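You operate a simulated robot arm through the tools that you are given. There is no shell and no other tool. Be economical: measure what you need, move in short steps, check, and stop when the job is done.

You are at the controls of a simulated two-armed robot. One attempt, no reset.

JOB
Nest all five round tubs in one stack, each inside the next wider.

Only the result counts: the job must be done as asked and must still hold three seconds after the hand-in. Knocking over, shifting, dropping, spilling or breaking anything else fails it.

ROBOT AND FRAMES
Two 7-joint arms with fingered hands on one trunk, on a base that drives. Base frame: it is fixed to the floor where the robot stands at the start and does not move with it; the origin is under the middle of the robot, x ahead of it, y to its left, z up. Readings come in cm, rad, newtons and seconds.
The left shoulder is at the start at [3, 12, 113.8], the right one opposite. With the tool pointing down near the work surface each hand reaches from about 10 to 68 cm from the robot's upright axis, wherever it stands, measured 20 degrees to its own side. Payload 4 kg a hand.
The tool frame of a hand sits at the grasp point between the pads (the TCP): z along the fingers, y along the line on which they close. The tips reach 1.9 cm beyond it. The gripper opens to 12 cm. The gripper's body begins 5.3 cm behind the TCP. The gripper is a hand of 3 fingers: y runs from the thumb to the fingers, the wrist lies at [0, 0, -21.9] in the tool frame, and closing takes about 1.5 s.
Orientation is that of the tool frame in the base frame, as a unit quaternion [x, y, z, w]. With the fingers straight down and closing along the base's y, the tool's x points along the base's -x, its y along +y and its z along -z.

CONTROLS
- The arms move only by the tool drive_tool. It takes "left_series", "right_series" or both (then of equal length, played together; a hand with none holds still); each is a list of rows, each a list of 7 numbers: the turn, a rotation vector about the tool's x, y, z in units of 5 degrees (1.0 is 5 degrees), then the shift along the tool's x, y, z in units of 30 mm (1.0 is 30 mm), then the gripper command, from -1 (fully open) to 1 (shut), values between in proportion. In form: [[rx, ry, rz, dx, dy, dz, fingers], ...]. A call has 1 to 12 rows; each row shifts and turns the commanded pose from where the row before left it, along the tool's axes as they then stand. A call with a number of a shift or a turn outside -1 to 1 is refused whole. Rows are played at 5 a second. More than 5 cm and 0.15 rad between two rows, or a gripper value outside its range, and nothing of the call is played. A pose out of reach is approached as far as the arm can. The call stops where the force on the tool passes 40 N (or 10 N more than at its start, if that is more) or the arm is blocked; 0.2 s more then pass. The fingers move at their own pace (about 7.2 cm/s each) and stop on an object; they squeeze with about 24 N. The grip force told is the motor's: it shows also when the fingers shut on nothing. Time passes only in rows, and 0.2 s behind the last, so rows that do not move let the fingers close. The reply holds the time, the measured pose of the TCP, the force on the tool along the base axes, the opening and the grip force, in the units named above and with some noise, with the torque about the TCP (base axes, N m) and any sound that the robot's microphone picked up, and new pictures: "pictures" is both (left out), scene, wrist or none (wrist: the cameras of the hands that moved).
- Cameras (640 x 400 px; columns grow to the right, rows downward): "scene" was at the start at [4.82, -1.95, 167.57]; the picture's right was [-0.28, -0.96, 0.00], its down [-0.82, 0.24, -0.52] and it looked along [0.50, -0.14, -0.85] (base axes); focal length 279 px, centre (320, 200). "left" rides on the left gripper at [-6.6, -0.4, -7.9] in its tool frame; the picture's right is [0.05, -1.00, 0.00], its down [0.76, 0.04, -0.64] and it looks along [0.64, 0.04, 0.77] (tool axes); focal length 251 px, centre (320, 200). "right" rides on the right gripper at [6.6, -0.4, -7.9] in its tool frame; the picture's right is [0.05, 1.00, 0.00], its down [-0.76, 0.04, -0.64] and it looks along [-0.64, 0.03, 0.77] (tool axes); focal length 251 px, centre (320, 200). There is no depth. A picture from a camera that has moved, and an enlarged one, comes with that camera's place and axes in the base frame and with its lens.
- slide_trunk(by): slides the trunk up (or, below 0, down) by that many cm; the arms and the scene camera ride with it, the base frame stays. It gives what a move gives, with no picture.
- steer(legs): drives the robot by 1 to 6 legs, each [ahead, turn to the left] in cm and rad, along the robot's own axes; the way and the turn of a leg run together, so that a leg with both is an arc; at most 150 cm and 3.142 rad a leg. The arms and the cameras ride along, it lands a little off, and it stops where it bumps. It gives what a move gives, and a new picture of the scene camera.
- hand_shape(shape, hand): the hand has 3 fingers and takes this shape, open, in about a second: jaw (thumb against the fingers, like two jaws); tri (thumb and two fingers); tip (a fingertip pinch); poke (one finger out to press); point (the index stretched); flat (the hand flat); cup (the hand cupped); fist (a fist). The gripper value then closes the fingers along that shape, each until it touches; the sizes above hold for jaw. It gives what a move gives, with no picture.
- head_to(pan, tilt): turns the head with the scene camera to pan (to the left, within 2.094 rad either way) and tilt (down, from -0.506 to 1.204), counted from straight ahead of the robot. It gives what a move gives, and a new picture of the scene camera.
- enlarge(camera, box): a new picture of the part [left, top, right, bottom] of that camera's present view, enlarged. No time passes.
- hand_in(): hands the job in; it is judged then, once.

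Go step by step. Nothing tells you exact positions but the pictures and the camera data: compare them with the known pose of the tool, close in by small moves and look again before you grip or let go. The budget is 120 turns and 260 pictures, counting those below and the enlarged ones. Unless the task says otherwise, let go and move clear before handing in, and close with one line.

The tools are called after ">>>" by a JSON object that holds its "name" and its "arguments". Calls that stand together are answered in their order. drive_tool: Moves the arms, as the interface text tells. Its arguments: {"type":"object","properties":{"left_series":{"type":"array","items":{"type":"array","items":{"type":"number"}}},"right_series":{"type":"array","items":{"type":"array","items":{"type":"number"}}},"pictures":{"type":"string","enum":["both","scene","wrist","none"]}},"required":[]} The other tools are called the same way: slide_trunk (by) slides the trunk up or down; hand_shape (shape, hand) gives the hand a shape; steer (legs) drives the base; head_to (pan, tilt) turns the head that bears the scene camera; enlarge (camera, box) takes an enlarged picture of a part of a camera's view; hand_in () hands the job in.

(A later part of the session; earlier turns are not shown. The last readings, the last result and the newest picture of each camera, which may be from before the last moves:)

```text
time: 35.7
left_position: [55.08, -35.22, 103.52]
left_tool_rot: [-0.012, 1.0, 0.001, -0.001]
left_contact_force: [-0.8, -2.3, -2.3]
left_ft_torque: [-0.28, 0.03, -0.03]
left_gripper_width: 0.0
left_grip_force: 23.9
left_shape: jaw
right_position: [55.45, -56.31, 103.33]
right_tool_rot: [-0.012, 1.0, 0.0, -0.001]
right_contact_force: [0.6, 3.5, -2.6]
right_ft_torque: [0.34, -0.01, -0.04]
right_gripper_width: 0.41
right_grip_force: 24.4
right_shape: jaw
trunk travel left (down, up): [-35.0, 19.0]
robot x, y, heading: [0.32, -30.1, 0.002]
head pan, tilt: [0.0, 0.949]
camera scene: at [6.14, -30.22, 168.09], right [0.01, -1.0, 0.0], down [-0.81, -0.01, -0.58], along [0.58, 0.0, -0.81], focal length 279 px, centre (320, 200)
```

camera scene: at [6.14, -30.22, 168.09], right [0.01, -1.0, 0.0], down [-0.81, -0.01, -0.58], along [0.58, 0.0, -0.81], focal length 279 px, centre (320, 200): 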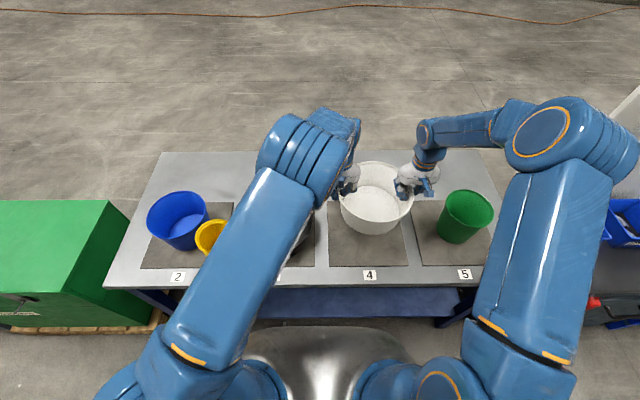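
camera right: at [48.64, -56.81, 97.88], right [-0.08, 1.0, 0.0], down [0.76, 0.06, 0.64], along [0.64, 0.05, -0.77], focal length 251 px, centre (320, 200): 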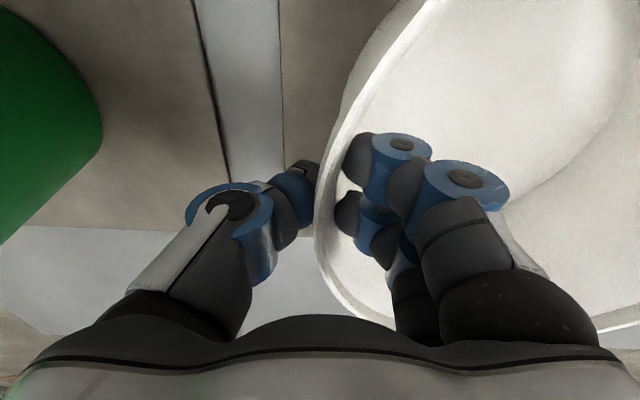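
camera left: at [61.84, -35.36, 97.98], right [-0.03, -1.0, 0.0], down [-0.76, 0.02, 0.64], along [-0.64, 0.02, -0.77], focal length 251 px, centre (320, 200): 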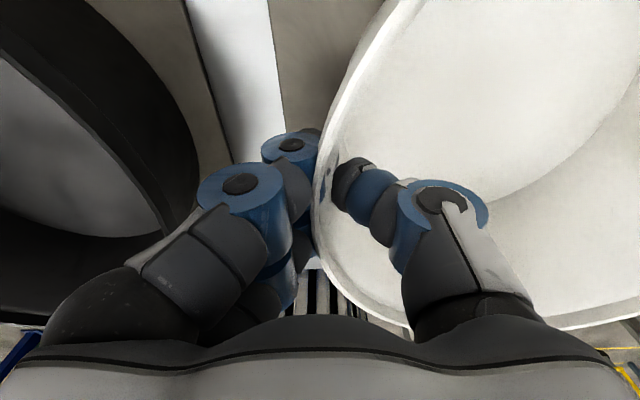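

White is lifted level (~5 N). I carry it over the black tub at (55.3, -15).

>>> {"name": "drive_tool", "arguments": {"left_series": [[0, 0, 0, -0.0205, 0.855, 0, 1], [0, 0, 0, -0.0205, 0.855, 0, 1], [0, 0, 0, -0.0205, 0.855, 0, 1], [0, 0, 0, -0.0205, 0.855, 0, 1], [0, 0, 0, -0.0205, 0.855, 0, 1], [0, 0, 0, -0.0205, 0.855, 0, 1], [0, 0, 0, -0.0205, 0.855, 0, 1], [0, 0, 0, -0.0205, 0.855, 0, 1], [0, 0, 0, -0.0205, 0.855, 0, 1], [0, 0, 0, -0.0205, 0.855, 0, 1], [0, 0, 0, -0.0205, 0.855, 0, 1], [0, 0, 0, -0.0205, 0.855, 0, 1]], "right_series": [[0, 0, 0, -0.0205, 0.855, 0, 1], [0, 0, 0, -0.0205, 0.855, 0, 1], [0, 0, 0, -0.0205, 0.855, 0, 1], [0, 0, 0, -0.0205, 0.855, 0, 1], [0, 0, 0, -0.0205, 0.855, 0, 1], [0, 0, 0, -0.0205, 0.855, 0, 1], [0, 0, 0, -0.0205, 0.855, 0, 1], [0, 0, 0, -0.0205, 0.855, 0, 1], [0, 0, 0, -0.0205, 0.855, 0, 1], [0, 0, 0, -0.0205, 0.855, 0, 1], [0, 0, 0, -0.0205, 0.855, 0, 1], [0, 0, 0, -0.0205, 0.855, 0, 1]], "pictures": "both"}}

>>> {"name": "enlarge", "arguments": {"camera": "scene", "box": [180, 150, 380, 275]}}

```text
time: 38.3
left_position: [55.08, -4.35, 103.56]
left_tool_rot: [-0.012, 1.0, 0.0, -0.001]
left_contact_force: [-0.1, -3.2, -2.2]
left_ft_torque: [-0.32, 0.0, -0.1]
left_gripper_width: 0.0
left_grip_force: 24.2
left_shape: jaw
right_position: [55.24, -25.48, 103.21]
right_tool_rot: [-0.011, 1.0, -0.001, 0.0]
right_contact_force: [0.8, 4.3, -1.1]
right_ft_torque: [0.33, -0.02, 0.01]
right_gripper_width: 0.41
right_grip_force: 23.3
right_shape: jaw
trunk travel left (down, up): [-35.0, 19.0]
robot x, y, heading: [0.97, -29.97, 0.01]
head pan, tilt: [0.0, 0.949]
camera scene: at [6.08, -29.95, 168.09], right [0.01, -1.0, 0.0], down [-0.81, -0.01, -0.58], along [0.58, 0.0, -0.81], focal length 279 px, centre (320, 200)
camera right: at [48.6, -25.87, 111.22], right [-0.08, 1.0, 0.0], down [0.76, 0.06, 0.64], along [0.64, 0.05, -0.77], focal length 251 px, centre (320, 200)
camera left: at [61.82, -4.41, 111.47], right [-0.03, -1.0, 0.0], down [-0.76, 0.02, 0.64], along [-0.64, 0.02, -0.76], focal length 251 px, centre (320, 200)
```

scene: 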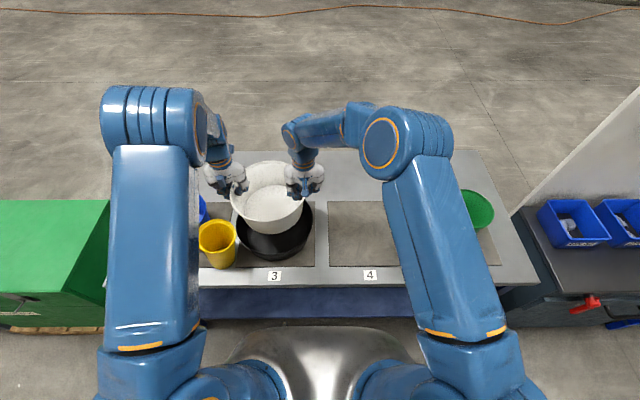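
right: 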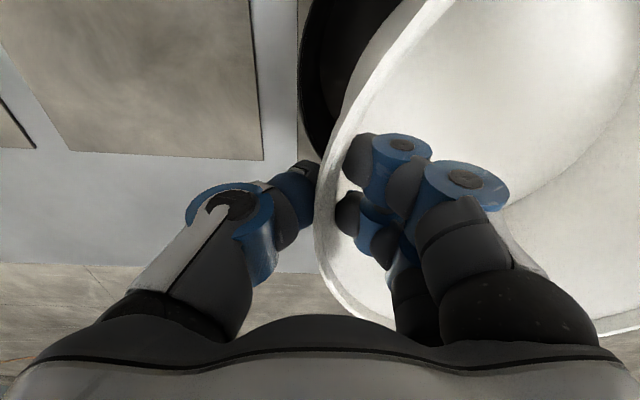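
left: 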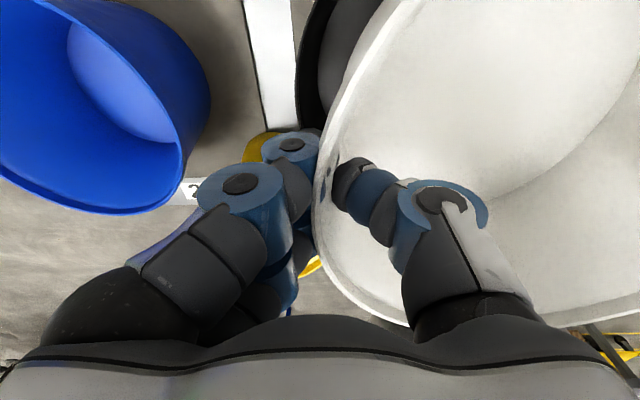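

```text
3.20 times, centred on (280, 212) of scene
camera zoom: at [6.08, -29.95, 168.09], right [0.01, -1.0, 0.0], down [-0.81, -0.01, -0.58], along [0.58, 0.0, -0.81], focal length 894 px, centre (448, 160)
```

zoom: 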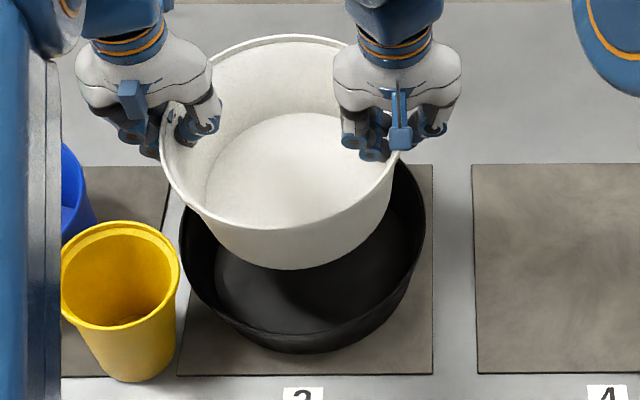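

White is centred over black. To keep the left hand clear of yellow while lowering, I rotate tub and hands 25° about the tub's centre.

>>> {"name": "drive_tool", "arguments": {"left_series": [[0, 0, 1, -0.308, 0, 0, 1], [0, 0, 1, -0.308, 0, 0, 1], [0, 0, 1, -0.308, 0, 0, 1], [0, 0, 1, -0.308, 0, 0, 1], [0, 0, 1, -0.308, 0, 0, 1], [0, 0, 0, 0, 0, 0, 1]], "right_series": [[0, 0, 1, 0.308, 0, 0, 1], [0, 0, 1, 0.308, 0, 0, 1], [0, 0, 1, 0.308, 0, 0, 1], [0, 0, 1, 0.308, 0, 0, 1], [0, 0, 1, 0.308, 0, 0, 1], [0, 0, 0, 0, 0, 0, 1]], "pictures": "scene"}}

>>> {"name": "enlarge", "arguments": {"camera": "scene", "box": [180, 150, 380, 275]}}

```text
time: 39.7
left_position: [59.69, -5.23, 103.64]
left_tool_rot: [0.206, 0.978, -0.002, -0.001]
left_contact_force: [-9.1, -17.2, -2.0]
left_ft_torque: [-0.34, 0.14, -0.06]
left_gripper_width: 0.02
left_grip_force: 23.8
left_shape: jaw
right_position: [50.89, -24.79, 103.44]
right_tool_rot: [0.205, 0.979, 0.002, 0.002]
right_contact_force: [8.2, 18.1, -1.5]
right_ft_torque: [0.37, -0.2, -0.01]
right_gripper_width: 0.41
right_grip_force: 23.9
right_shape: jaw
trunk travel left (down, up): [-35.0, 19.0]
robot x, y, heading: [0.22, -30.32, 0.008]
head pan, tilt: [0.0, 0.949]
camera scene: at [6.06, -30.15, 168.1], right [0.01, -1.0, 0.0], down [-0.81, -0.01, -0.58], along [0.58, 0.0, -0.81], focal length 279 px, centre (320, 200)
```

scene: 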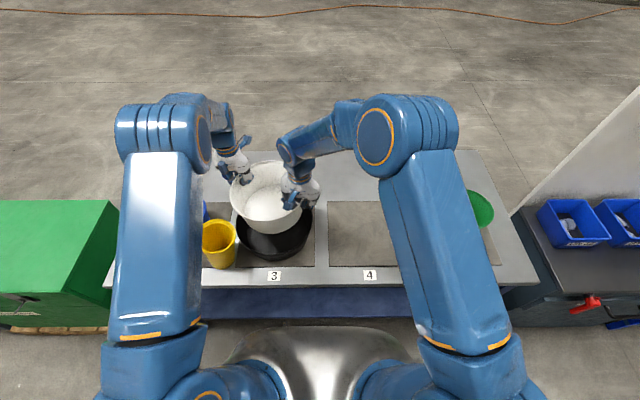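

```text
3.20 times, centred on (280, 212) of scene
camera zoom: at [6.06, -30.15, 168.1], right [0.01, -1.0, 0.0], down [-0.81, -0.01, -0.58], along [0.58, 0.0, -0.81], focal length 894 px, centre (448, 160)
```

zoom: 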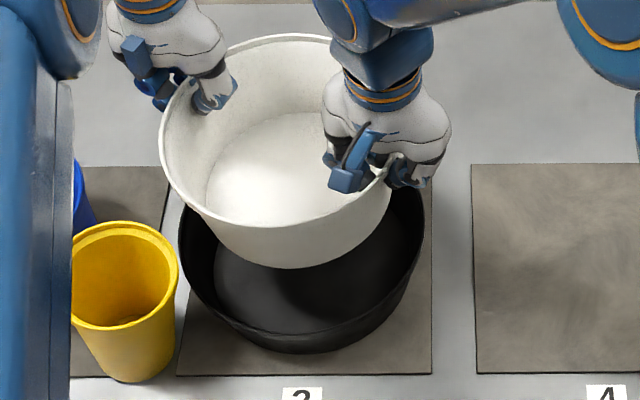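

The rotation stretched the hands 0.3 cm apart (18 N); I relax that and lower white into black, stopping about 1 cm short.

>>> {"name": "drive_tool", "arguments": {"left_series": [[0, 0, 0, 0, -0.05, 0, 1], [0, 0, 0, 0, 0, 0.7, 1], [0, 0, 0, 0, 0, 0.8, 1], [0, 0, 0, 0, 0, 0.8, 1], [0, 0, 0, 0, 0, 0.8, 1], [0, 0, 0, 0, 0, 0.7, 1], [0, 0, 0, 0, 0, 0.35, 1], [0, 0, 0, 0, 0, 0, 1]], "right_series": [[0, 0, 0, 0, 0.05, 0, 1], [0, 0, 0, 0, 0, 0.7, 1], [0, 0, 0, 0, 0, 0.8, 1], [0, 0, 0, 0, 0, 0.8, 1], [0, 0, 0, 0, 0, 0.8, 1], [0, 0, 0, 0, 0, 0.7, 1], [0, 0, 0, 0, 0, 0.35, 1], [0, 0, 0, 0, 0, 0, 1]]}}

>>> {"name": "enlarge", "arguments": {"camera": "scene", "box": [180, 150, 380, 275]}}

```text
time: 41.5
left_position: [59.59, -5.24, 91.11]
left_tool_rot: [0.205, 0.979, -0.001, 0.0]
left_contact_force: [-6.0, -14.2, -0.8]
left_ft_torque: [-0.34, 0.14, -0.08]
left_gripper_width: 0.01
left_grip_force: 23.6
left_shape: jaw
right_position: [50.78, -24.77, 90.88]
right_tool_rot: [0.205, 0.979, 0.001, 0.0]
right_contact_force: [6.1, 14.4, -1.3]
right_ft_torque: [0.35, -0.21, 0.05]
right_gripper_width: 0.45
right_grip_force: 24.2
right_shape: jaw
trunk travel left (down, up): [-35.0, 19.0]
robot x, y, heading: [0.92, -30.06, 0.006]
head pan, tilt: [0.0, 0.949]
camera scene: at [6.04, -30.16, 168.1], right [0.01, -1.0, 0.0], down [-0.81, -0.01, -0.58], along [0.58, 0.0, -0.81], focal length 279 px, centre (320, 200)
camera right: at [44.57, -22.43, 98.92], right [0.35, 0.94, 0.0], down [0.72, -0.27, 0.64], along [0.6, -0.23, -0.77], focal length 251 px, centre (320, 200)
camera left: at [65.55, -8.22, 99.05], right [-0.45, -0.89, 0.0], down [-0.68, 0.34, 0.64], along [-0.58, 0.29, -0.77], focal length 251 px, centre (320, 200)
```

scene: 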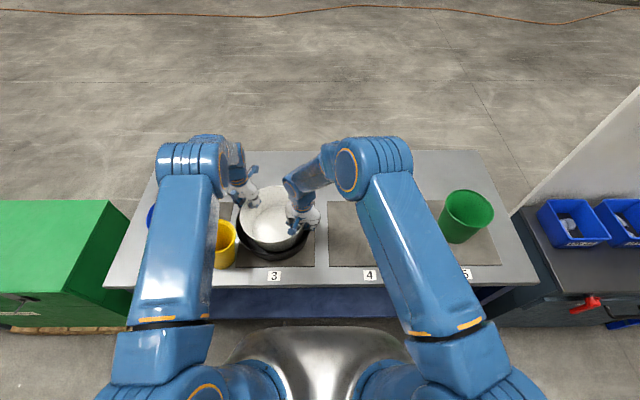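
right: 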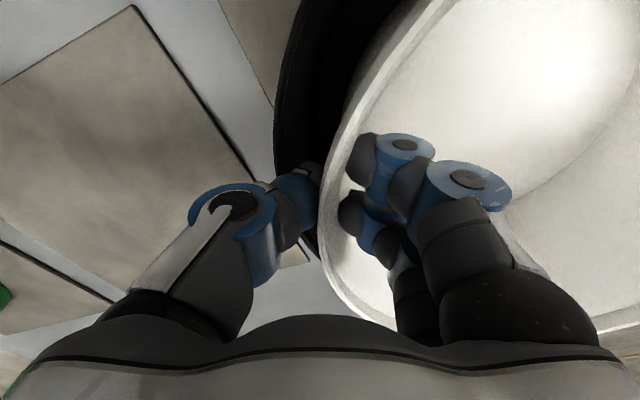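
left: 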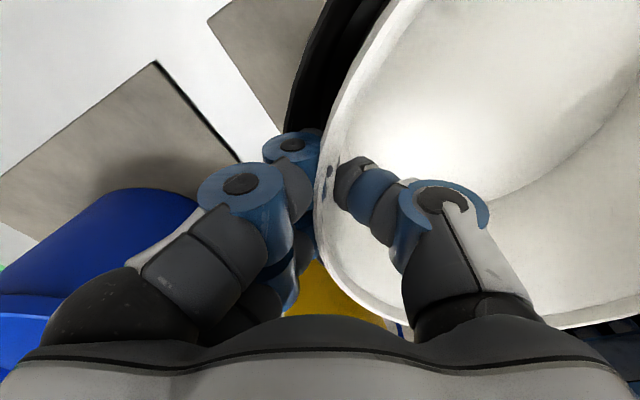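

```text
3.20 times, centred on (280, 212) of scene
camera zoom: at [6.04, -30.16, 168.1], right [0.01, -1.0, 0.0], down [-0.81, -0.01, -0.58], along [0.58, 0.0, -0.81], focal length 894 px, centre (448, 160)
```

zoom: 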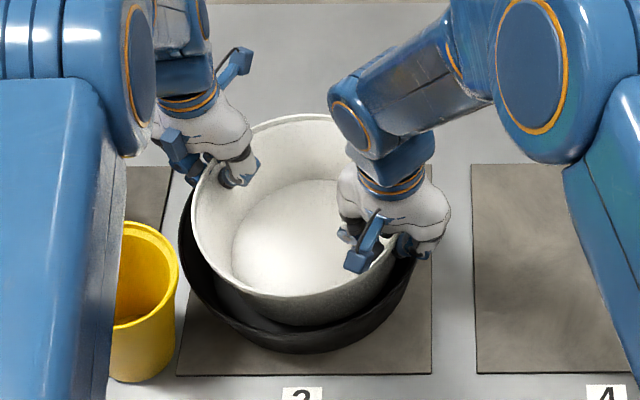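

White is inside black with clearance all round. I lower gently until it touches the floor.

>>> {"name": "drive_tool", "arguments": {"left_series": [[0, 0, 0, 0, -0.04, 0.08, 1], [0, 0, 0, 0, 0, 0.08, 1], [0, 0, 0, 0, 0, 0.08, 1], [0, 0, 0, 0, 0, 0, 1]], "right_series": [[0, 0, 0, 0, 0.04, 0.08, 1], [0, 0, 0, 0, 0, 0.08, 1], [0, 0, 0, 0, 0, 0.08, 1], [0, 0, 0, 0, 0, 0, 1]], "pictures": "none"}}

```text
time: 42.5
left_position: [59.61, -5.3, 90.57]
left_tool_rot: [0.204, 0.979, 0.001, 0.0]
left_contact_force: [-4.7, -6.9, 1.7]
left_ft_torque: [-0.33, 0.17, -0.1]
left_gripper_width: 0.0
left_grip_force: 23.9
left_shape: jaw
right_position: [50.86, -24.74, 90.18]
right_tool_rot: [0.206, 0.979, 0.0, 0.0]
right_contact_force: [2.9, 7.0, 0.9]
right_ft_torque: [0.38, -0.14, -0.03]
right_gripper_width: 0.47
right_grip_force: 24.1
right_shape: jaw
trunk travel left (down, up): [-35.0, 19.0]
robot x, y, heading: [0.32, -30.15, 0.007]
head pan, tilt: [0.0, 0.949]
```

It rests on the floor. I open only slightly (so the outer fingers do not push black), rise 2 cm, then open further and rise.

>>> {"name": "drive_tool", "arguments": {"left_series": [[0, 0, 0, 0, 0, 0, 0.85], [0, 0, 0, 0, 0, 0, 0.8], [0, 0, 0, 0, 0, 0, 0.75], [0, 0, 0, 0, 0, -0.2, 0.75], [0, 0, 0, 0, 0, -0.5, 0.7], [0, 0, 0, 0, 0, -0.5, 0.4], [0, 0, 0, 0, 0, -0.9, 0], [0, 0, 0, 0, 0, -0.9, 0], [0, 0, 0, 0, 0, -0.9, 0], [0, 0, 0, 0, 0, -0.9, 0], [0, 0, 0, 0, 0, 0, 0]], "right_series": [[0, 0, 0, 0, 0, 0, 0.85], [0, 0, 0, 0, 0, 0, 0.8], [0, 0, 0, 0, 0, 0, 0.75], [0, 0, 0, 0, 0, -0.2, 0.75], [0, 0, 0, 0, 0, -0.5, 0.7], [0, 0, 0, 0, 0, -0.5, 0.4], [0, 0, 0, 0, 0, -0.9, 0], [0, 0, 0, 0, 0, -0.9, 0], [0, 0, 0, 0, 0, -0.9, 0], [0, 0, 0, 0, 0, -0.9, 0], [0, 0, 0, 0, 0, 0, 0]], "pictures": "scene"}}

>>> {"name": "enlarge", "arguments": {"camera": "scene", "box": [180, 150, 380, 275]}}

```text
time: 44.9
left_position: [59.71, -5.07, 104.88]
left_tool_rot: [0.205, 0.979, 0.0, -0.002]
left_contact_force: [0.0, -0.1, -0.7]
left_ft_torque: [0.02, 0.01, 0.02]
left_gripper_width: 5.99
left_grip_force: 0.0
left_shape: jaw
right_position: [50.99, -24.68, 104.54]
right_tool_rot: [0.205, 0.979, 0.0, 0.0]
right_contact_force: [0.0, 0.3, -0.1]
right_ft_torque: [0.01, -0.01, 0.02]
right_gripper_width: 5.97
right_grip_force: 0.1
right_shape: jaw
trunk travel left (down, up): [-35.0, 19.0]
robot x, y, heading: [0.22, -30.48, 0.011]
head pan, tilt: [0.0, 0.949]
camera scene: at [6.12, -30.14, 168.09], right [0.01, -1.0, 0.0], down [-0.81, -0.01, -0.58], along [0.58, 0.0, -0.81], focal length 279 px, centre (320, 200)
```

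scene: 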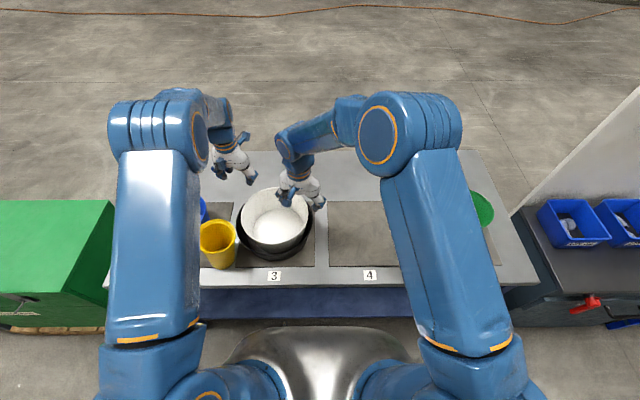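

```text
3.20 times, centred on (280, 212) of scene
camera zoom: at [6.12, -30.14, 168.09], right [0.01, -1.0, 0.0], down [-0.81, -0.01, -0.58], along [0.58, 0.0, -0.81], focal length 894 px, centre (448, 160)
```

zoom: 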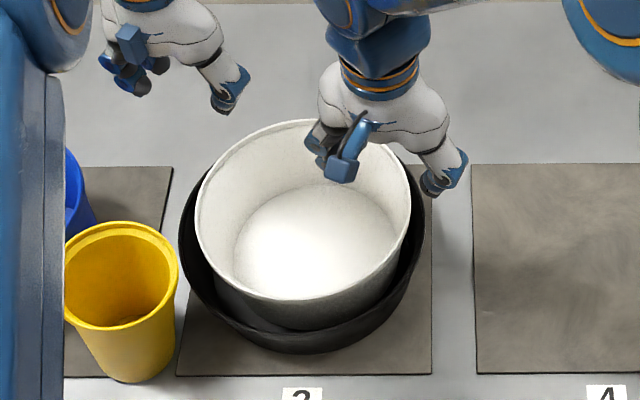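

White sits nested in black. Next I move yellow out of the way to pad 4 with the right hand; first left clears off to above blue and right goes over yellow's right rim.

>>> {"name": "drive_tool", "arguments": {"left_series": [[0, 0, -1, 0, 0, -0.3, 0], [0, 0, -1, 0, 0, -0.3, 0], [0, 0, -1, 0, 0, -0.3, 0], [0, 0, -1, 0, 0, -0.3, 0], [0, 0, -1, 0, 0, -0.3, 0], [0, 0, 0, 0.6, 1, -0.2, 0], [0, 0, 0, 0.6, 1, -0.2, 0], [0, 0, 0, 0.6, 1, -0.2, 0], [0, 0, 0, 0.6, 1, -0.2, 0], [0, 0, 0, 0.6, 1, -0.2, 0], [0, 0, 0, 0.6, 1, 0, 0], [0, 0, 0, 0.6, 1, 0, 0]], "right_series": [[0, 0, -1, 0, 0, 0, 0], [0, 0, -1, 0, 0, 0, 0], [0, 0, -1, 0, 0, 0, 0], [0, 0, -1, 0, 0, 0, 0], [0, 0, -1, 0, 0, 0, 0], [0, 0, 0, 0.278, 0.6, 0, 0], [0, 0, 0, 0.278, 0.9, 0, 0], [0, 0, 0, 0.278, 1, 0, 0], [0, 0, 0, 0.278, 1, 0, 0], [0, 0, 0, 0.278, 1, 0, 0], [0, 0, 0, 0.278, 1, 0, 0], [0, 0, 0, 0.278, 0.97, 0, 0]]}}

>>> {"name": "enlarge", "arguments": {"camera": "scene", "box": [130, 150, 330, 275]}}

```text
time: 47.5
left_position: [46.35, 15.69, 112.17]
left_tool_rot: [-0.011, 1.0, 0.0, 0.0]
left_contact_force: [-0.6, 0.3, -1.2]
left_ft_torque: [-0.02, -0.03, -0.01]
left_gripper_width: 5.96
left_grip_force: 0.1
left_shape: jaw
right_position: [44.48, -5.3, 104.43]
right_tool_rot: [-0.012, 1.0, 0.0, 0.0]
right_contact_force: [-0.5, 0.0, -0.3]
right_ft_torque: [-0.06, 0.0, 0.0]
right_gripper_width: 5.94
right_grip_force: 0.1
right_shape: jaw
trunk travel left (down, up): [-35.0, 19.0]
robot x, y, heading: [0.65, -30.33, 0.005]
head pan, tilt: [0.0, 0.949]
camera scene: at [5.91, -29.95, 168.1], right [0.01, -1.0, 0.0], down [-0.81, -0.01, -0.58], along [0.58, 0.0, -0.81], focal length 279 px, centre (320, 200)
camera right: at [37.89, -5.79, 112.53], right [-0.08, 1.0, 0.0], down [0.76, 0.06, 0.64], along [0.64, 0.05, -0.77], focal length 251 px, centre (320, 200)
camera left: at [53.01, 15.44, 120.14], right [-0.03, -1.0, 0.0], down [-0.77, 0.02, 0.64], along [-0.64, 0.02, -0.77], focal length 251 px, centre (320, 200)
```

scene: 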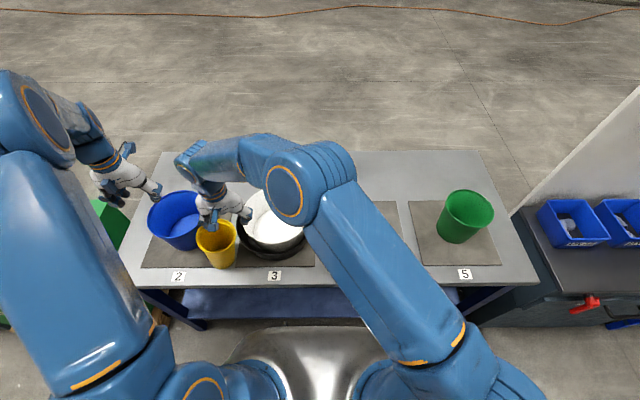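
right: 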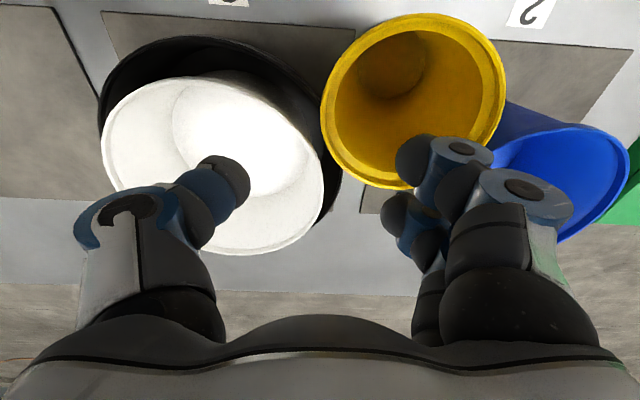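
left: 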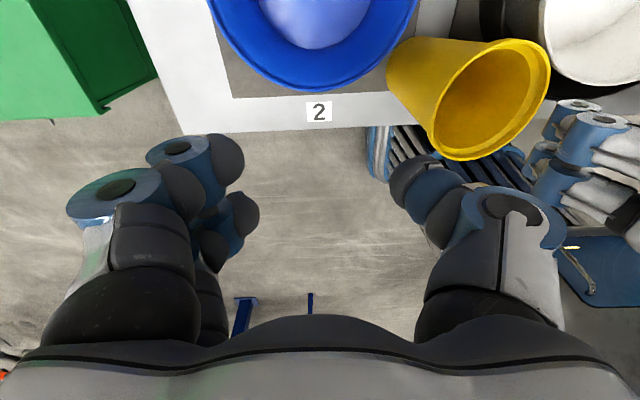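

```text
3.20 times, centred on (230, 212) of scene
camera zoom: at [5.91, -29.95, 168.1], right [0.01, -1.0, 0.0], down [-0.81, -0.01, -0.58], along [0.58, 0.0, -0.81], focal length 894 px, centre (608, 160)
```

zoom: 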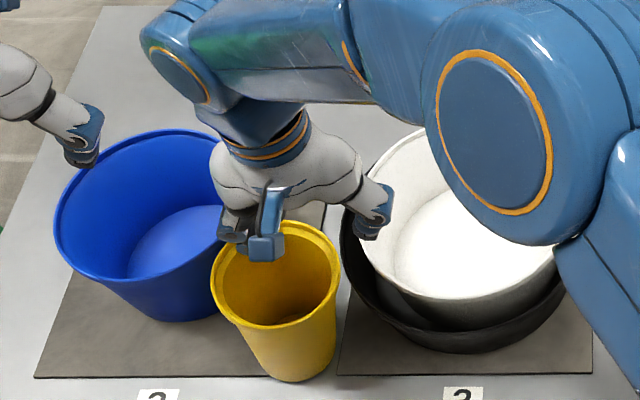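

Yellow centre ≈(43.8, 0). I descend on its right wall and grip with the right hand.

>>> {"name": "drive_tool", "arguments": {"right_series": [[0, 0, 0, 0.2, 0.03, 1, 0], [0, 0, 0, 0, 0, 1, 0], [0, 0, 0, 0, 0, 1, 0], [0, 0, 0, 0, 0, 0, 0], [0, 0, 0, 0, 0, 0, 1], [0, 0, 0, 0, 0, 0, 1], [0, 0, 0, 0, 0, 0, 1], [0, 0, 0, 0, 0, 0, 1], [0, 0, 0, 0, 0, 0, 1], [0, 0, 0, 0, 0, 0, 1], [0, 0, 0, 0, 0, 0, 1]]}}

```text
time: 49.9
left_position: [46.47, 15.45, 112.23]
left_tool_rot: [-0.012, 1.0, 0.0, 0.0]
left_contact_force: [0.4, -0.3, -0.5]
left_ft_torque: [0.01, 0.01, 0.02]
left_gripper_width: 5.97
left_grip_force: 0.1
left_shape: jaw
right_position: [44.13, -5.32, 95.52]
right_tool_rot: [-0.012, 1.0, 0.0, 0.0]
right_contact_force: [0.3, 1.4, 0.8]
right_ft_torque: [0.2, -0.01, -0.01]
right_gripper_width: 0.79
right_grip_force: 24.5
right_shape: jaw
trunk travel left (down, up): [-35.0, 19.0]
robot x, y, heading: [0.6, -30.15, 0.004]
head pan, tilt: [0.0, 0.949]
camera scene: at [6.0, -30.14, 168.1], right [0.01, -1.0, 0.0], down [-0.81, -0.01, -0.58], along [0.58, 0.0, -0.81], focal length 279 px, centre (320, 200)
camera right: at [37.48, -5.89, 103.5], right [-0.08, 1.0, 0.0], down [0.76, 0.06, 0.64], along [0.64, 0.05, -0.77], focal length 251 px, centre (320, 200)
```

scene: 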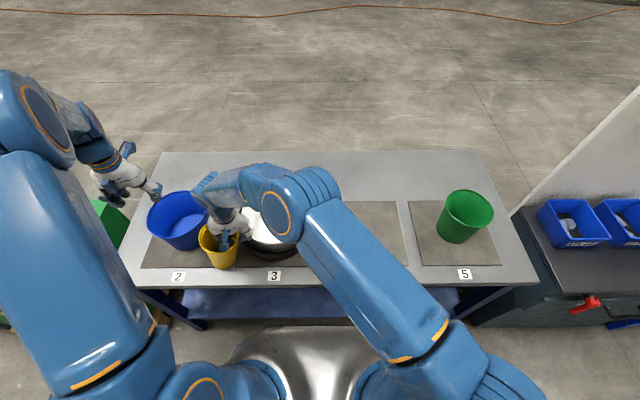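
right: 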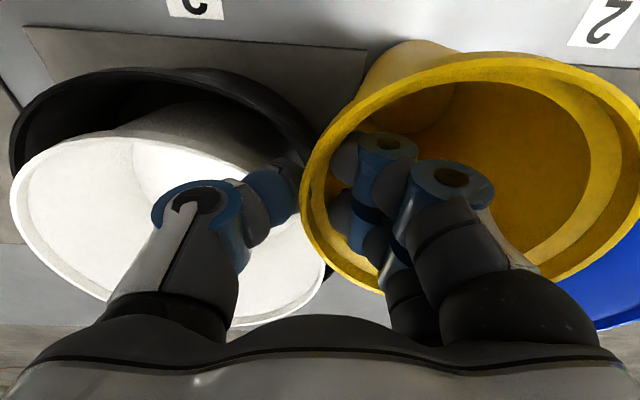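

Gripped. I lift yellow 15.6 cm and start carrying it right, over the nest's front edge.

>>> {"name": "drive_tool", "arguments": {"right_series": [[0, 0, 0, 0, 0, -0.6, 1], [0, 0, 0, 0, 0, -0.9, 1], [0, 0, 0, 0, 0, -1, 1], [0, 0, 0, 0, 0, -1, 1], [0, 0, 0, 0, 0, -1, 1], [0, 0, 0, 0, 0, -0.8, 1], [0, 0, 0, 0, -0.6, 0, 1], [0, 0, 0, 0, -1, 0, 1], [0, 0, 0, 0, -1, 0, 1], [0, 0, 0, 0, -1, 0, 1], [0, 0, 0, 0, -1, 0, 1], [0, 0, 0, 0, -1, 0, 1]], "pictures": "scene"}}

>>> {"name": "drive_tool", "arguments": {"right_series": [[0, 0, 0, -0.2, -1, 0, 1], [0, 0, 0, -0.2, -1, 0, 1], [0, 0, 0, -0.2, -1, 0, 1], [0, 0, 0, -0.2, -1, 0, 1], [0, 0, 0, -0.2, -1, 0, 1], [0, 0, 0, -0.2, -1, 0, 1], [0, 0, 0, -0.2, -1, 0, 1], [0, 0, 0, -0.2, -1, 0, 1], [0, 0, 0, -0.2, -1, 0, 1], [0, 0, 0, 0, -0.7, 0, 1], [0, 0, 0, 0, 0, 0, 1]]}}

```text
time: 52.5
left_position: [46.44, 15.31, 112.27]
left_tool_rot: [-0.013, 1.0, 0.001, 0.0]
left_contact_force: [-0.9, 0.0, 0.2]
left_ft_torque: [-0.01, -0.02, 0.02]
left_gripper_width: 5.95
left_grip_force: 0.1
left_shape: jaw
right_position: [44.39, -22.19, 111.44]
right_tool_rot: [-0.012, 1.0, 0.001, 0.0]
right_contact_force: [-0.7, 0.9, -1.9]
right_ft_torque: [0.03, 0.04, -0.04]
right_gripper_width: 0.74
right_grip_force: 24.0
right_shape: jaw
trunk travel left (down, up): [-35.0, 19.0]
robot x, y, heading: [0.23, -29.48, 0.003]
head pan, tilt: [0.0, 0.949]
camera scene: at [6.02, -30.29, 168.1], right [0.01, -1.0, 0.0], down [-0.81, -0.01, -0.58], along [0.58, 0.0, -0.81], focal length 279 px, centre (320, 200)
```

scene: 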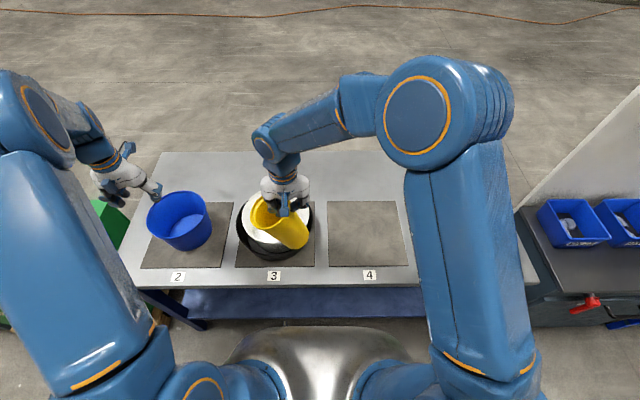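

```text
time: 54.9
left_position: [46.47, 15.35, 112.22]
left_tool_rot: [-0.012, 1.0, 0.0, 0.001]
left_contact_force: [-0.5, -0.2, 0.8]
left_ft_torque: [0.03, -0.02, 0.03]
left_gripper_width: 5.98
left_grip_force: 0.1
left_shape: jaw
right_position: [50.55, -51.04, 111.35]
right_tool_rot: [-0.012, 1.0, 0.0, 0.0]
right_contact_force: [0.1, 0.3, -2.1]
right_ft_torque: [-0.02, -0.02, 0.03]
right_gripper_width: 0.75
right_grip_force: 24.5
right_shape: jaw
trunk travel left (down, up): [-35.0, 19.0]
robot x, y, heading: [0.55, -29.87, 0.008]
head pan, tilt: [0.0, 0.949]
camera scene: at [6.04, -30.14, 168.1], right [0.01, -1.0, 0.0], down [-0.81, -0.01, -0.58], along [0.58, 0.0, -0.81], focal length 279 px, centre (320, 200)
camera right: at [43.83, -51.6, 119.42], right [-0.08, 1.0, 0.0], down [0.76, 0.06, 0.64], along [0.64, 0.05, -0.77], focal length 251 px, centre (320, 200)
```

scene: 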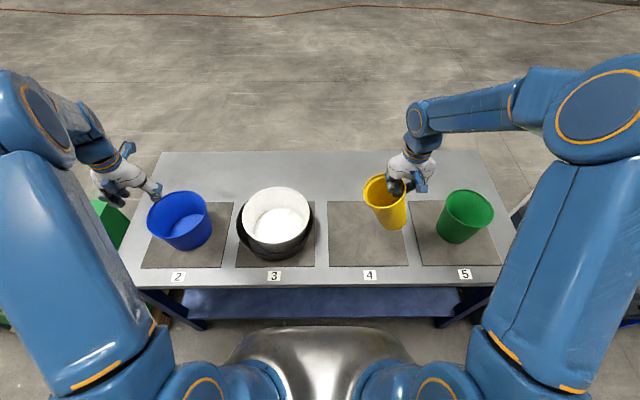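
right: 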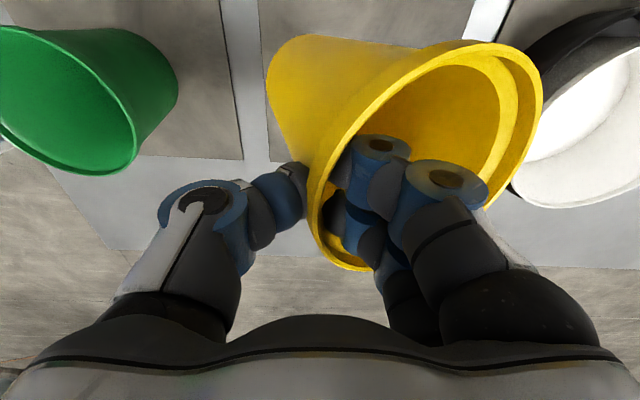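

Yellow has tilted in the grip during the swing. I zoom to see by how much.

>>> {"name": "enlarge", "arguments": {"camera": "scene", "box": [310, 140, 510, 265]}}

>>> {"name": "enlarge", "arguments": {"camera": "scene", "box": [220, 170, 340, 280]}}

```text
3.20 times, centred on (410, 202) of scene
camera zoom: at [6.04, -30.14, 168.1], right [0.01, -1.0, 0.0], down [-0.81, -0.01, -0.58], along [0.58, 0.0, -0.81], focal length 894 px, centre (32, 192)
```

zoom: 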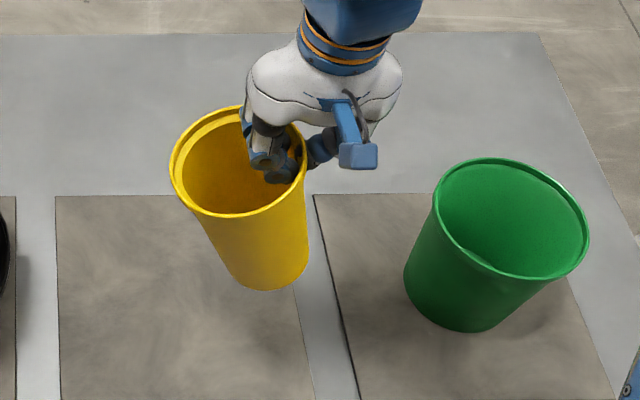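

```text
3.64 times, centred on (280, 225) of scene
camera zoom: at [6.04, -30.14, 168.1], right [0.01, -1.0, 0.0], down [-0.81, -0.01, -0.58], along [0.58, 0.0, -0.81], focal length 1016 px, centre (466, 109)
```

zoom: 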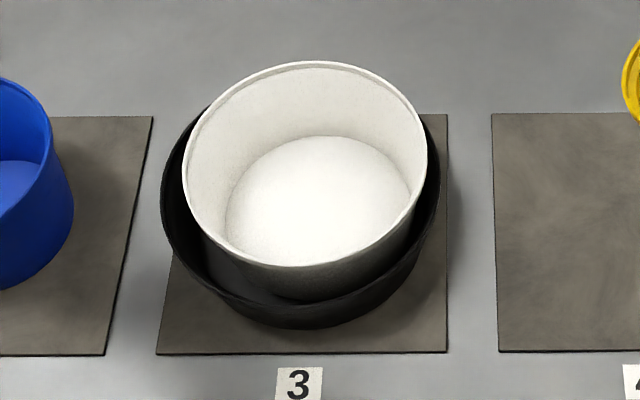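

Yellow leans about 18° (bottom toward −y). I tilt the hand to bring it upright.

>>> {"name": "drive_tool", "arguments": {"right_series": [[-0.6, 0, 0, 0, 0, 0, 1], [-0.6, 0, 0, 0, 0, 0, 1], [-0.6, 0, 0, 0, 0, 0, 1], [-0.6, 0, 0, 0, 0, 0, 1], [-0.6, 0, 0, 0, 0, 0, 1], [-0.6, 0, 0, 0, 0, 0, 1], [0, 0, 0, 0, 0, 0, 1]], "pictures": "wrist"}}

>>> {"name": "enlarge", "arguments": {"camera": "scene", "box": [310, 140, 510, 265]}}

```text
time: 56.5
left_position: [46.5, 15.46, 112.27]
left_tool_rot: [-0.011, 1.0, 0.0, 0.0]
left_contact_force: [-0.6, 0.4, -0.2]
left_ft_torque: [-0.02, 0.0, 0.02]
left_gripper_width: 5.97
left_grip_force: 0.1
left_shape: jaw
right_position: [50.57, -51.1, 111.31]
right_tool_rot: [-0.011, 0.988, 0.156, -0.001]
right_contact_force: [0.5, 0.2, -1.7]
right_ft_torque: [-0.08, -0.01, 0.01]
right_gripper_width: 0.72
right_grip_force: 24.1
right_shape: jaw
trunk travel left (down, up): [-35.0, 19.0]
robot x, y, heading: [0.83, -29.77, 0.009]
head pan, tilt: [0.0, 0.949]
camera right: at [43.91, -54.0, 118.94], right [-0.08, 0.95, 0.31], down [0.77, -0.14, 0.62], along [0.64, 0.28, -0.72], focal length 251 px, centre (320, 200)
```

right: 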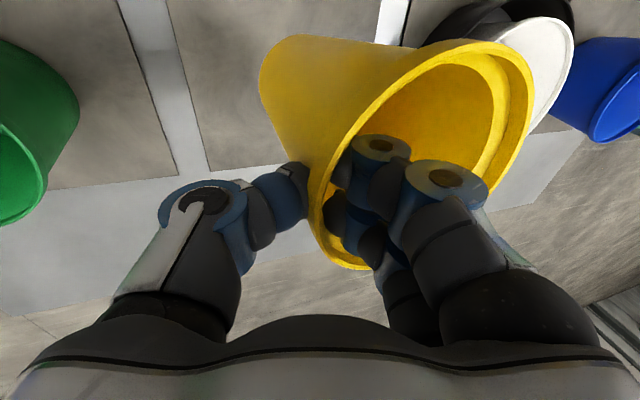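

```text
3.20 times, centred on (410, 202) of scene
camera zoom: at [6.03, -30.14, 168.1], right [0.01, -1.0, 0.0], down [-0.81, -0.01, -0.58], along [0.58, 0.0, -0.81], focal length 894 px, centre (32, 192)
```

zoom: 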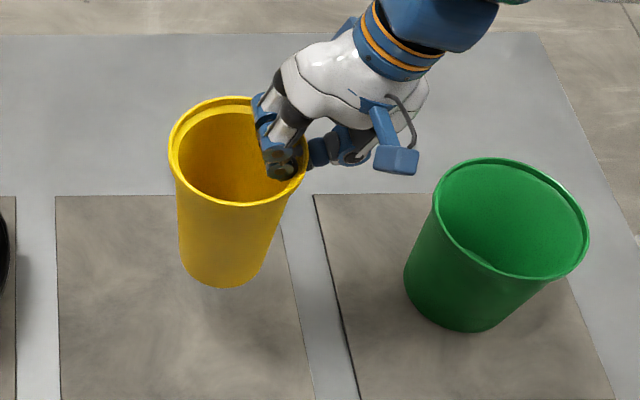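

Nearly upright. I rotate 4° more and lower about 13 cm vertically.

>>> {"name": "drive_tool", "arguments": {"right_series": [[-0.4, 0, 0, 0, 0, 0, 1], [-0.4, 0, 0, 0, 0, 0, 1], [0, 0, 0, 0, -0.25, 0.62, 1], [0, 0, 0, 0, -0.325, 0.8, 1], [0, 0, 0, 0, -0.325, 0.8, 1], [0, 0, 0, 0, -0.325, 0.8, 1], [0, 0, 0, 0, -0.25, 0.62, 1], [0, 0, 0, 0, -0.15, 0.36, 1], [0, 0, 0, 0, 0, 0, 1]], "pictures": "scene"}}

>>> {"name": "enlarge", "arguments": {"camera": "scene", "box": [310, 140, 510, 265]}}

```text
time: 58.5
left_position: [46.38, 15.48, 112.37]
left_tool_rot: [-0.012, 1.0, 0.001, 0.001]
left_contact_force: [-0.6, 0.6, 0.0]
left_ft_torque: [-0.02, 0.01, 0.0]
left_gripper_width: 5.95
left_grip_force: 0.1
left_shape: jaw
right_position: [50.45, -51.18, 98.53]
right_tool_rot: [-0.012, 0.982, 0.19, -0.002]
right_contact_force: [-0.8, -0.4, -1.8]
right_ft_torque: [-0.1, -0.01, -0.03]
right_gripper_width: 0.72
right_grip_force: 24.3
right_shape: jaw
trunk travel left (down, up): [-35.0, 19.0]
robot x, y, heading: [0.45, -30.07, 0.005]
head pan, tilt: [0.0, 0.949]
camera scene: at [6.01, -30.17, 168.1], right [0.01, -1.0, 0.0], down [-0.81, -0.01, -0.58], along [0.58, 0.0, -0.81], focal length 279 px, centre (320, 200)
```

scene: 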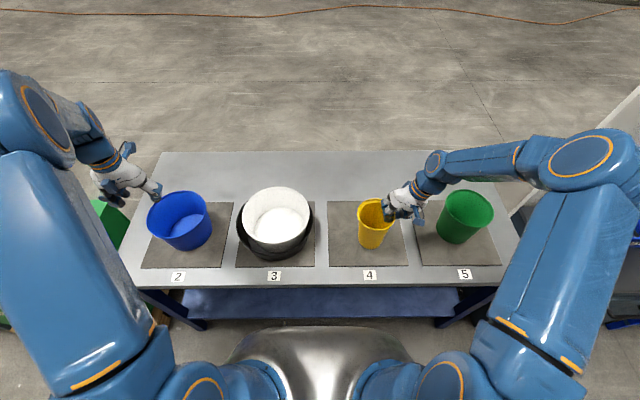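

```text
3.20 times, centred on (410, 202) of scene
camera zoom: at [6.01, -30.17, 168.1], right [0.01, -1.0, 0.0], down [-0.81, -0.01, -0.58], along [0.58, 0.0, -0.81], focal length 894 px, centre (32, 192)
```

zoom: 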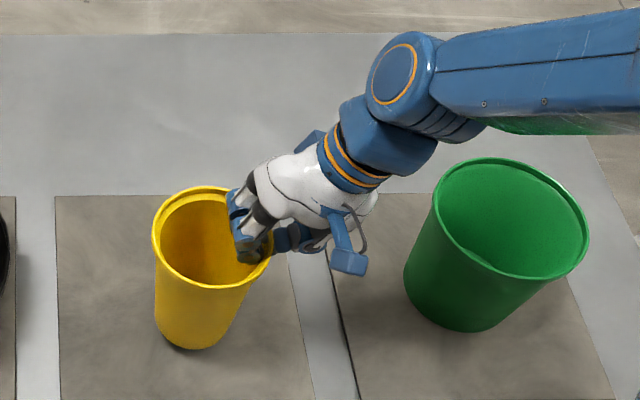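

>>> {"name": "drive_tool", "arguments": {"right_series": [[0, 0, 0, 0, -0.08, 0.2, 1], [0, 0, 0, 0, -0.08, 0.2, 1], [0, 0, 0, 0, -0.06, 0.15, 1], [0, 0, 0, 0, -0.06, 0.15, 1], [0, 0, 0, 0, 0, 0, 1]], "pictures": "none"}}

```text
time: 59.7
left_position: [46.45, 15.42, 112.32]
left_tool_rot: [-0.013, 1.0, 0.0, 0.0]
left_contact_force: [-0.7, 0.1, 0.5]
left_ft_torque: [-0.01, 0.0, 0.02]
left_gripper_width: 5.96
left_grip_force: 0.0
left_shape: jaw
right_position: [50.55, -51.11, 96.29]
right_tool_rot: [-0.011, 0.982, 0.19, -0.002]
right_contact_force: [-0.5, -0.4, -0.7]
right_ft_torque: [-0.06, 0.04, 0.0]
right_gripper_width: 0.73
right_grip_force: 24.0
right_shape: jaw
trunk travel left (down, up): [-35.0, 19.0]
robot x, y, heading: [0.68, -29.89, 0.005]
head pan, tilt: [0.0, 0.949]
```

>>> {"name": "drive_tool", "arguments": {"right_series": [[0, 0, 0, 0, -0.03, 0.07, 1], [0, 0, 0, 0, -0.03, 0.07, 1], [0, 0, 0, 0, 0, 0, 1]], "pictures": "scene"}}

>>> {"name": "enlarge", "arguments": {"camera": "scene", "box": [330, 170, 430, 270]}}

```text
time: 60.5
left_position: [46.22, 15.58, 112.38]
left_tool_rot: [-0.012, 1.0, 0.0, -0.001]
left_contact_force: [-0.1, 0.0, -1.0]
left_ft_torque: [0.02, -0.02, 0.03]
left_gripper_width: 5.97
left_grip_force: 0.1
left_shape: jaw
right_position: [50.57, -51.11, 96.08]
right_tool_rot: [-0.012, 0.982, 0.191, 0.0]
right_contact_force: [2.8, -3.7, 17.8]
right_ft_torque: [-0.05, -0.02, -0.01]
right_gripper_width: 0.82
right_grip_force: 23.7
right_shape: jaw
trunk travel left (down, up): [-35.0, 19.0]
robot x, y, heading: [0.39, -30.43, 0.005]
head pan, tilt: [0.0, 0.949]
camera scene: at [5.86, -30.13, 168.12], right [0.01, -1.0, 0.0], down [-0.81, -0.01, -0.58], along [0.58, 0.0, -0.81], focal length 279 px, centre (320, 200)
```

scene: 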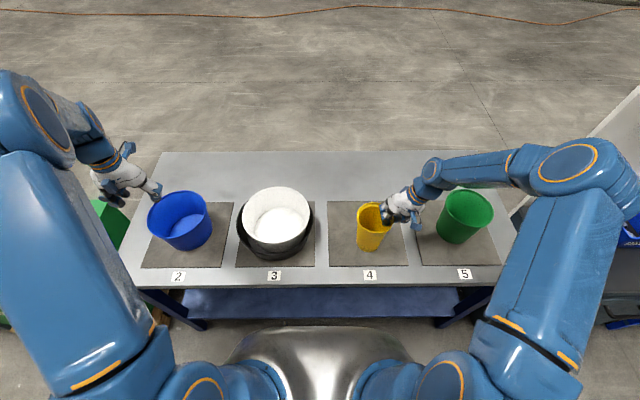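

```text
4.00 times, centred on (380, 220) of scene
camera zoom: at [5.86, -30.13, 168.12], right [0.01, -1.0, 0.0], down [-0.81, -0.01, -0.58], along [0.58, 0.0, -0.81], focal length 1117 px, centre (80, 120)
```

zoom: 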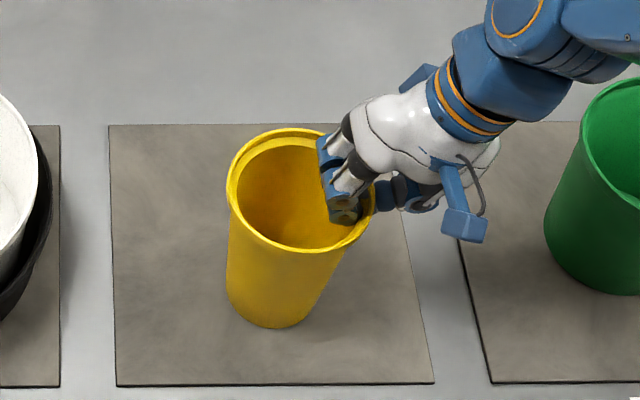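

Yellow is firmly on pad 4. I release and rise vertically.

>>> {"name": "drive_tool", "arguments": {"right_series": [[0, 0, 0, 0, 0, 0, 0.7], [0, 0, 0, 0, 0, 0, 0.4], [0, 0, 0, 0, 0, 0, 0.4], [0, 0, 0, 0, 0, 0, 0.4], [0, 0, 0, 0, 0.15, -0.37, 0.4], [0, 0, 0, 0, 0.3, -0.74, 0.4], [0, 0, 0, 0, 0.375, -0.927, 0.2], [0, 0, 0, 0, 0.375, -0.927, 0], [0, 0, 0, 0, 0.375, -0.927, 0], [0.9, 0, 0, 0, 0, 0, 0], [0.9, 0, 0, 0, 0, 0, 0], [0.9, 0, 0, 0, 0, 0, 0]], "pictures": "scene"}}

```text
time: 63.1
left_position: [46.46, 15.55, 112.3]
left_tool_rot: [-0.012, 1.0, 0.0, -0.001]
left_contact_force: [0.5, 0.2, 0.0]
left_ft_torque: [0.01, 0.03, -0.02]
left_gripper_width: 5.96
left_grip_force: 0.0
left_shape: jaw
right_position: [50.4, -51.14, 108.44]
right_tool_rot: [-0.011, 0.997, 0.074, -0.001]
right_contact_force: [0.2, 0.2, -0.1]
right_ft_torque: [0.0, 0.05, 0.01]
right_gripper_width: 5.97
right_grip_force: 0.1
right_shape: jaw
trunk travel left (down, up): [-35.0, 19.0]
robot x, y, heading: [0.31, -30.06, 0.008]
head pan, tilt: [0.0, 0.949]
camera scene: at [6.01, -30.08, 168.1], right [0.01, -1.0, 0.0], down [-0.81, -0.01, -0.58], along [0.58, 0.0, -0.81], focal length 279 px, centre (320, 200)
```

scene: 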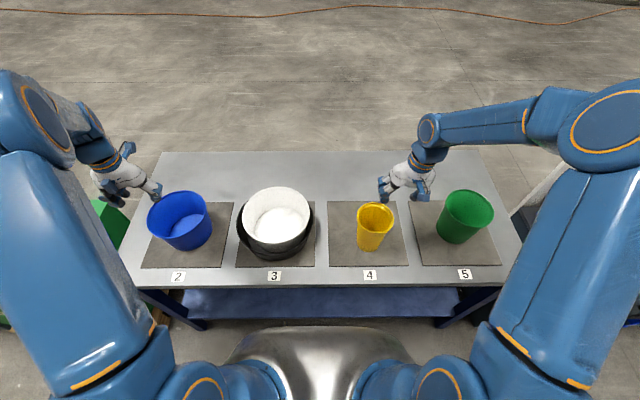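

Yellow stands alone on pad 4. Now I straighten the right hand and shift the base to y≈0 for the blue tub.

>>> {"name": "drive_tool", "arguments": {"right_series": [[0.85, 0, 0, 0.3, 0, -0.5, 0], [0.85, 0, 0, 0.3, 0, -0.5, 0], [0, 0, 0, 0.3, 0, 0, 0]], "pictures": "none"}}

>>> {"name": "steer", "arguments": {"legs": [[0, -0.6], [-26.5, 0], [0, 1.2], [26.5, 0], [0, -0.6]]}}

```text
time: 63.9
left_position: [46.44, 15.41, 112.21]
left_tool_rot: [-0.012, 1.0, 0.0, 0.0]
left_contact_force: [-0.7, 0.3, -1.1]
left_ft_torque: [-0.02, 0.01, 0.01]
left_gripper_width: 5.97
left_grip_force: 0.1
left_shape: jaw
right_position: [47.71, -51.63, 111.32]
right_tool_rot: [-0.012, 1.0, -0.001, 0.0]
right_contact_force: [0.7, -0.1, 1.0]
right_ft_torque: [0.02, 0.01, -0.02]
right_gripper_width: 5.94
right_grip_force: 0.0
right_shape: jaw
trunk travel left (down, up): [-35.0, 19.0]
robot x, y, heading: [0.32, -30.12, 0.008]
head pan, tilt: [0.0, 0.949]
```

```text
time: 70.0
left_position: [-4.7, 46.39, 112.17]
left_tool_rot: [-0.268, 0.963, 0.0, 0.0]
left_contact_force: [0.2, 0.7, 0.2]
left_ft_torque: [-0.01, 0.0, 0.01]
left_gripper_width: 6.0
left_grip_force: 0.0
left_shape: jaw
right_position: [29.68, -11.26, 111.33]
right_tool_rot: [-0.267, 0.964, 0.0, 0.001]
right_contact_force: [0.0, 0.9, -0.4]
right_ft_torque: [-0.04, -0.05, -0.02]
right_gripper_width: 6.0
right_grip_force: 0.1
right_shape: jaw
trunk travel left (down, up): [-35.0, 19.0]
robot x, y, heading: [-19.7, -20.6, 0.535]
head pan, tilt: [0.0, 0.949]
stopped in leg 3: the robot was blocked; the commanded pose is now the measured one
camera scene: at [-15.0, -17.66, 168.1], right [0.51, -0.86, 0.0], down [-0.7, -0.41, -0.58], along [0.5, 0.29, -0.81], focal length 279 px, centre (320, 200)
```

scene: 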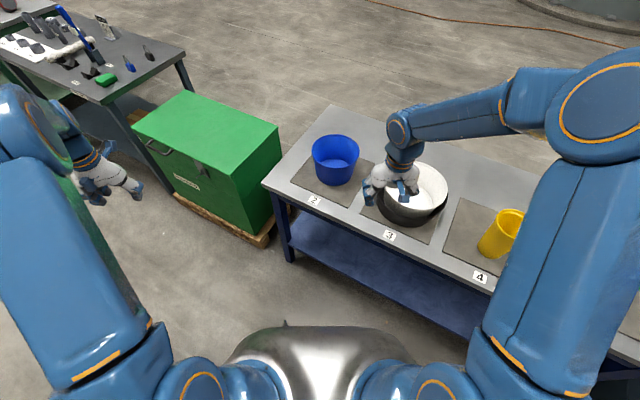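

The base was blocked at heading 0.535 while turning left. I look to the left to see what is there.

>>> {"name": "head_to", "arguments": {"pan": 1.2, "tilt": 0.7}}

```text
time: 71.4
left_position: [-4.45, 46.24, 112.43]
left_tool_rot: [-0.268, 0.963, 0.001, 0.0]
left_contact_force: [0.2, 0.3, 0.3]
left_ft_torque: [0.0, 0.01, -0.01]
left_gripper_width: 5.99
left_grip_force: 0.1
left_shape: jaw
right_position: [29.81, -11.43, 111.3]
right_tool_rot: [-0.267, 0.964, 0.0, 0.001]
right_contact_force: [0.5, -0.5, -0.2]
right_ft_torque: [-0.04, 0.01, 0.0]
right_gripper_width: 5.99
right_grip_force: 0.1
right_shape: jaw
trunk travel left (down, up): [-35.0, 19.0]
robot x, y, heading: [-19.57, -20.56, 0.53]
head pan, tilt: [1.201, 0.7]
camera scene: at [-22.49, -13.19, 170.08], right [0.99, 0.16, 0.0], down [0.1, -0.64, -0.76], along [-0.12, 0.76, -0.64], focal length 279 px, centre (320, 200)
```

scene: 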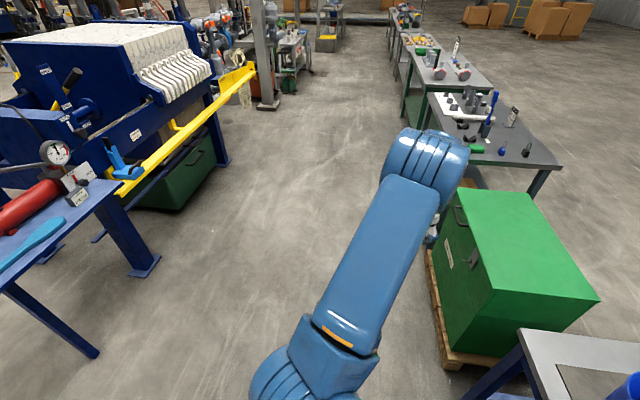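

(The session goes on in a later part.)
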